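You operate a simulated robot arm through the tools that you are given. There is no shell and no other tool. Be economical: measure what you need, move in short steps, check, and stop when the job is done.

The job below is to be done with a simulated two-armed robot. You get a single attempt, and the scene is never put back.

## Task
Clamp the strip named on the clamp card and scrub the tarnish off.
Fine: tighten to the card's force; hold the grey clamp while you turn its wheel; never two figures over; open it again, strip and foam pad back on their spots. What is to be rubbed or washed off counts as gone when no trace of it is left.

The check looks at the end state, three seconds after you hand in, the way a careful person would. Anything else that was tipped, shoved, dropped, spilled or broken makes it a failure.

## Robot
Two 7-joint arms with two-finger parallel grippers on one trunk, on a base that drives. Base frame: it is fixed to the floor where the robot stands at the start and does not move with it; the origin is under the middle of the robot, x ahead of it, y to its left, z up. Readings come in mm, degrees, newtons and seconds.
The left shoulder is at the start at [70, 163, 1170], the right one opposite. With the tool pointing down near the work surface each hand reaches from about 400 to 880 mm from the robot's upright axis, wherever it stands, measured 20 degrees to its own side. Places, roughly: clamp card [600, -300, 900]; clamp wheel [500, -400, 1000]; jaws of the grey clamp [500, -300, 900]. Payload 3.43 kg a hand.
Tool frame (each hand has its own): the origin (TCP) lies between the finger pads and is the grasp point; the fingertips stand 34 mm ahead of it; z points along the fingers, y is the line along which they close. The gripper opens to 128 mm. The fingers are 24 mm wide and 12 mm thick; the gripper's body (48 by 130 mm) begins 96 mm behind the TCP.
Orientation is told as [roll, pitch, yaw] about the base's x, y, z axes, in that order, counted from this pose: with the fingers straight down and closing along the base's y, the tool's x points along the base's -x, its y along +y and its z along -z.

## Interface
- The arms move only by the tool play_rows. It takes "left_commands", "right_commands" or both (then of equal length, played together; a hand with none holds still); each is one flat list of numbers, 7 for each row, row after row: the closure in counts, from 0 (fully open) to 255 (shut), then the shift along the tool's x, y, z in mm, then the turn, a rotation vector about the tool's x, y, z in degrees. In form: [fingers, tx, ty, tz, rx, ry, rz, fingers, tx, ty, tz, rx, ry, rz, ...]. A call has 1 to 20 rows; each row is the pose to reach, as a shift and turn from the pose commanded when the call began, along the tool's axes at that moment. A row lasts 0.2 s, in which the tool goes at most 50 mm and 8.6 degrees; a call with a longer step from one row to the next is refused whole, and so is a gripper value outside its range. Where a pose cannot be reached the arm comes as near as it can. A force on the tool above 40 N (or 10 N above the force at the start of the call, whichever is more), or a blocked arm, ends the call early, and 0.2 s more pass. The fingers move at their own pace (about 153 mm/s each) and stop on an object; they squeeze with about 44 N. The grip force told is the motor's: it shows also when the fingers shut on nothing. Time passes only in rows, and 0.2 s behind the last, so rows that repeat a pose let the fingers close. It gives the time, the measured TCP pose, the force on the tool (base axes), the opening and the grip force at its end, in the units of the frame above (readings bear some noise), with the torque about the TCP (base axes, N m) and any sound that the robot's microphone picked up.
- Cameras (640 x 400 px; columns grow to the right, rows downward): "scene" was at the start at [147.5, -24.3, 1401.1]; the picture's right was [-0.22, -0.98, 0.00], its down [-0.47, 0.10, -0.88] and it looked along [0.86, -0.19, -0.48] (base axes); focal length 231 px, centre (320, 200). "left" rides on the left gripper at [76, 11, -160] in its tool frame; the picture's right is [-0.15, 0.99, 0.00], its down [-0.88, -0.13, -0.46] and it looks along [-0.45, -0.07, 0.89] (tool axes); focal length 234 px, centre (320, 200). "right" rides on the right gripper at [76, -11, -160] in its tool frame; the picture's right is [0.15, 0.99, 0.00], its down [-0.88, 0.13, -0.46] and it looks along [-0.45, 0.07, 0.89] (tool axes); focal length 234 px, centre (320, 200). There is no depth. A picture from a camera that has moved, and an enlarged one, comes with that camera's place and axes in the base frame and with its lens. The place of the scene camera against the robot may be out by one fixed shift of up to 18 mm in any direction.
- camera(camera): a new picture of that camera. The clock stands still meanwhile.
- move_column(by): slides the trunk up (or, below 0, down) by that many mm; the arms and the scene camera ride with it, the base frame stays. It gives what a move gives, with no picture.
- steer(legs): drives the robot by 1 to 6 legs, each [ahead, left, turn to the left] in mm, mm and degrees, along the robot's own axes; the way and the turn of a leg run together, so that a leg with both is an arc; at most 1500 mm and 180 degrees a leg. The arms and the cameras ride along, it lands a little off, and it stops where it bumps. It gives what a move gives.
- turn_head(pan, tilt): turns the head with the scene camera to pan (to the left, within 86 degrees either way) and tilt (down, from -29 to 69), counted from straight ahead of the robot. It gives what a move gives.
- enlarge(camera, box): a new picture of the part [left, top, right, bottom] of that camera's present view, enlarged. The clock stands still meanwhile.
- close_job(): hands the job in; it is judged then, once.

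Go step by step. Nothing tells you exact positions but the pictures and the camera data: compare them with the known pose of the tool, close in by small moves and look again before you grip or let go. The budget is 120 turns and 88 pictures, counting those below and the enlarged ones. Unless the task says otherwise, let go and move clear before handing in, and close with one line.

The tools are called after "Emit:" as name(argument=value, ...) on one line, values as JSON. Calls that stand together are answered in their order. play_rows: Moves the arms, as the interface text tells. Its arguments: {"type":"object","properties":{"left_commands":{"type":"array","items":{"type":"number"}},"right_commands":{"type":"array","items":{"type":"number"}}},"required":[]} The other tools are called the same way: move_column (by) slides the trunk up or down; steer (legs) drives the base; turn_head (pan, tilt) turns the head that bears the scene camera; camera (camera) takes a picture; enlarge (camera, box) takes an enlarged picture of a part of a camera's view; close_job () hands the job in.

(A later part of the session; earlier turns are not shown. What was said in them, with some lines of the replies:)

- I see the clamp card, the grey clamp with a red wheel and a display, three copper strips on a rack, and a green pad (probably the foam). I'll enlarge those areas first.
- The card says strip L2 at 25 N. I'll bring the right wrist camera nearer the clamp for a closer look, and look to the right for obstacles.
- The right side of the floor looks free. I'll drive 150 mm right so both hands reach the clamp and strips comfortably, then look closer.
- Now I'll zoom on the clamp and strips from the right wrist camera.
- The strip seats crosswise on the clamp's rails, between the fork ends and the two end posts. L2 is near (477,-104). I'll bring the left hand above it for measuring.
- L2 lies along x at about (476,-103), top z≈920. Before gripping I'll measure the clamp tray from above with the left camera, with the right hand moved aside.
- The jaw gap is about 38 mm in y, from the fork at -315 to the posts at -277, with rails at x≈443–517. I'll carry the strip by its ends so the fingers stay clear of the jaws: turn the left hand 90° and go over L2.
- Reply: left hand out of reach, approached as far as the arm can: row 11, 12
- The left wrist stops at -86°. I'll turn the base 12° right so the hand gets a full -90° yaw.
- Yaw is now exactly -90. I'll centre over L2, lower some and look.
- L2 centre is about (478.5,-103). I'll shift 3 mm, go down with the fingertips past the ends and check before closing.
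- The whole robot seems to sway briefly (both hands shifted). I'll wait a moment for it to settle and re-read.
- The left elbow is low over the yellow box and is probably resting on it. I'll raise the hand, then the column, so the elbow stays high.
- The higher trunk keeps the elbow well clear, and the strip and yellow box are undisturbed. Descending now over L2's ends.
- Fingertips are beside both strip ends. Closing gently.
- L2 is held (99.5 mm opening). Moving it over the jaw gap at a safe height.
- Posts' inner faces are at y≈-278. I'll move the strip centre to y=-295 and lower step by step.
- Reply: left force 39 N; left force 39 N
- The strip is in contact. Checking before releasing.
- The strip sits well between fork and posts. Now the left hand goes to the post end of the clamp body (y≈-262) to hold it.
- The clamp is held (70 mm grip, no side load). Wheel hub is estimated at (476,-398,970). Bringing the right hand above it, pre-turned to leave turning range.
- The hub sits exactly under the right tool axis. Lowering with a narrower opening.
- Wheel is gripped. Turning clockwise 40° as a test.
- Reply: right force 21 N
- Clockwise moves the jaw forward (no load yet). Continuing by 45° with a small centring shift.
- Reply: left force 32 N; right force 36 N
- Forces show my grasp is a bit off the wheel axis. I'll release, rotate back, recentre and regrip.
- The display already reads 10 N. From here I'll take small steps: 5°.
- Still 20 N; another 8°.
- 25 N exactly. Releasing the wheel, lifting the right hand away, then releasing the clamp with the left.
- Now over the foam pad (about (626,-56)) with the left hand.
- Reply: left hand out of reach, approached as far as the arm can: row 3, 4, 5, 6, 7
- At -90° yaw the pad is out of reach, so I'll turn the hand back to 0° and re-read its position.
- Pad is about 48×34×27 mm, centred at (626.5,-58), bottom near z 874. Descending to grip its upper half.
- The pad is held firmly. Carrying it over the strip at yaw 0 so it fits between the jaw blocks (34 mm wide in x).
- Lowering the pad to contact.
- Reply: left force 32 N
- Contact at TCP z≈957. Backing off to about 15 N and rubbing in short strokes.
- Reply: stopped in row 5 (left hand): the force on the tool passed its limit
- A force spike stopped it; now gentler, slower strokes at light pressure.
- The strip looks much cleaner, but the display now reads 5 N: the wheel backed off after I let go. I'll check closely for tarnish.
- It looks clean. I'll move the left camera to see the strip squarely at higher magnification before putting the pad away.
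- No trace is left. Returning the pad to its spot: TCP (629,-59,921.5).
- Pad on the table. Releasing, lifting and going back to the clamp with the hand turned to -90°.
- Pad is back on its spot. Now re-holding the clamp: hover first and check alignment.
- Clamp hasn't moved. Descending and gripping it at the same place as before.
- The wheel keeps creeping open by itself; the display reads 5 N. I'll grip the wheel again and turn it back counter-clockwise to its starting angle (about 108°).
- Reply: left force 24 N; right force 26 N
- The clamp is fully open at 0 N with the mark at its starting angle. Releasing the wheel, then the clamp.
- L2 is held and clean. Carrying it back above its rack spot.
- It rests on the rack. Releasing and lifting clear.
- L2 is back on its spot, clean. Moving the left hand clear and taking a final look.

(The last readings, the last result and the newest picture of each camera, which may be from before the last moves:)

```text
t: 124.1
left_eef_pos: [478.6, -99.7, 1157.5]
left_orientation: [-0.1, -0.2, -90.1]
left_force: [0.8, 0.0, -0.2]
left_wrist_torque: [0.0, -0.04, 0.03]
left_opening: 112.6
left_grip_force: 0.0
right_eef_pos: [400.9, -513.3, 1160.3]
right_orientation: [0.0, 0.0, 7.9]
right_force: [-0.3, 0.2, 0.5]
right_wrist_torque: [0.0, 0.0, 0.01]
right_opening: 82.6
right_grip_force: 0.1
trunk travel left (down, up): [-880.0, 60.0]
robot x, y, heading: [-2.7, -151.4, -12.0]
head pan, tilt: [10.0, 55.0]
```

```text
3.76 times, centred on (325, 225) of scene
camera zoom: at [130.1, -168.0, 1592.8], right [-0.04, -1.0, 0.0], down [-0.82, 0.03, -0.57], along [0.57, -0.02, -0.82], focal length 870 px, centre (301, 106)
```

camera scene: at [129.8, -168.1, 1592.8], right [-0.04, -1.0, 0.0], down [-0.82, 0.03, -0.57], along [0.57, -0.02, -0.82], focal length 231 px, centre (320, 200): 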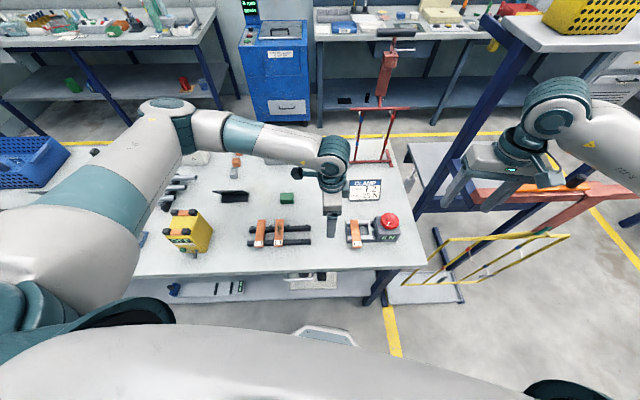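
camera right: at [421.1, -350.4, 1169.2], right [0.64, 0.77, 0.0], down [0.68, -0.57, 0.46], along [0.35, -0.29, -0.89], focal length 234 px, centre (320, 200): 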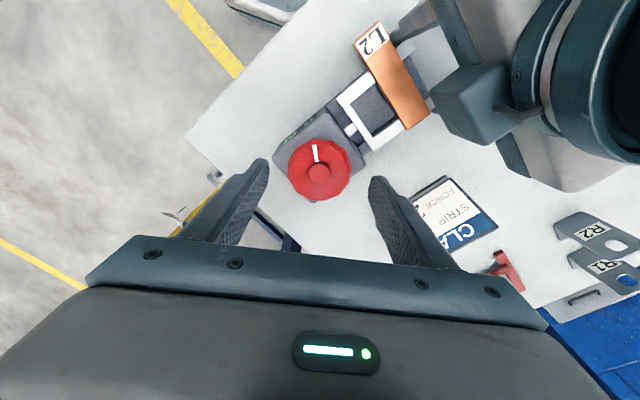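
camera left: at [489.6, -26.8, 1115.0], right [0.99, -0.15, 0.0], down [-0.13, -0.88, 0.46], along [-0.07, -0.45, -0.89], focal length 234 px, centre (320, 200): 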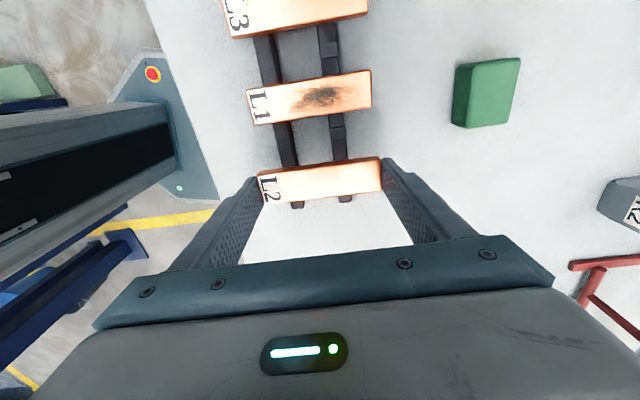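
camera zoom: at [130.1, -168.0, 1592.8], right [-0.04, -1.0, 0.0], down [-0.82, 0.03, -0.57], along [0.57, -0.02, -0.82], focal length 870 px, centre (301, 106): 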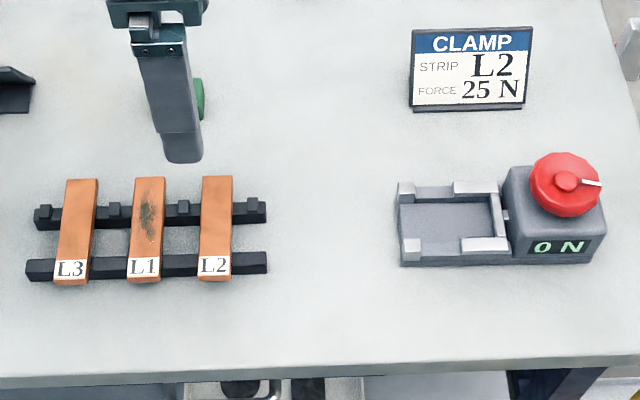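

Emit:
enlarge(camera="scene", box=[270, 232, 310, 268])

```text
11.11 times, centred on (290, 250) of scene
camera zoom: at [130.1, -168.0, 1592.8], right [-0.04, -1.0, 0.0], down [-0.82, 0.03, -0.57], along [0.57, -0.02, -0.82], focal length 2569 px, centre (653, -356)
```

zoom: 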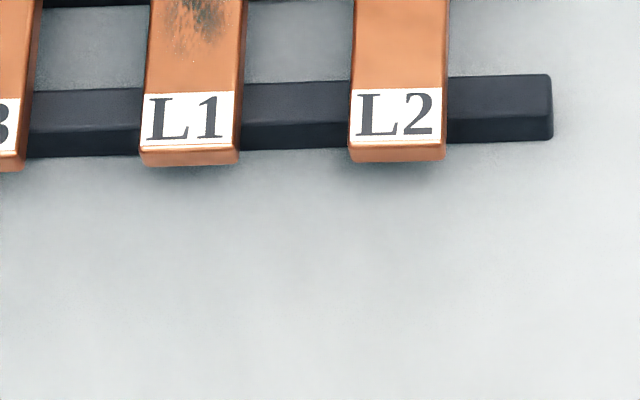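

Emit:
enlarge(camera="scene", box=[250, 215, 310, 250])

```text
10.67 times, centred on (280, 232) of scene
camera zoom: at [130.1, -168.0, 1592.8], right [-0.04, -1.0, 0.0], down [-0.82, 0.03, -0.57], along [0.57, -0.02, -0.82], focal length 2466 px, centre (747, -147)
```

zoom: 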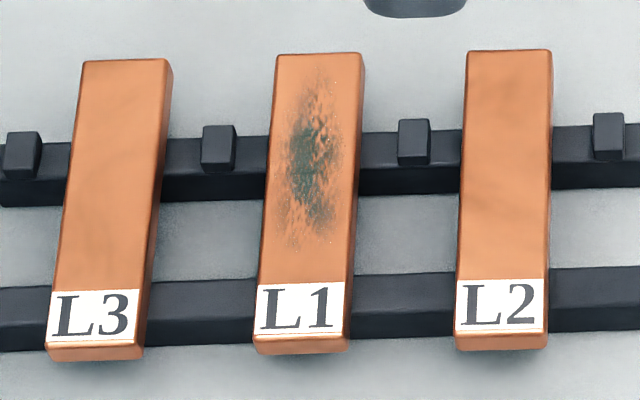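

L2 is as clean as the untouched L3, with no trace of tarnish. The clamp is open at 0 N, the strip and pad are back on their spots, and both hands are clear.

Emit:
close_job()

```text
The job is handed in.
```

L2 is scrubbed with no tarnish visible and is back on the rack. The foam pad is back on its spot, and the clamp is open at 0 N. I tightened the clamp to 25 N while holding it, and no reading went above that. However, the wheel crept back after I let go, so the scrubbing was done below 25 N; it read 5 N right afterwards. Early on, the left elbow seems to have rested briefly on the yellow box, which I could not see had moved.
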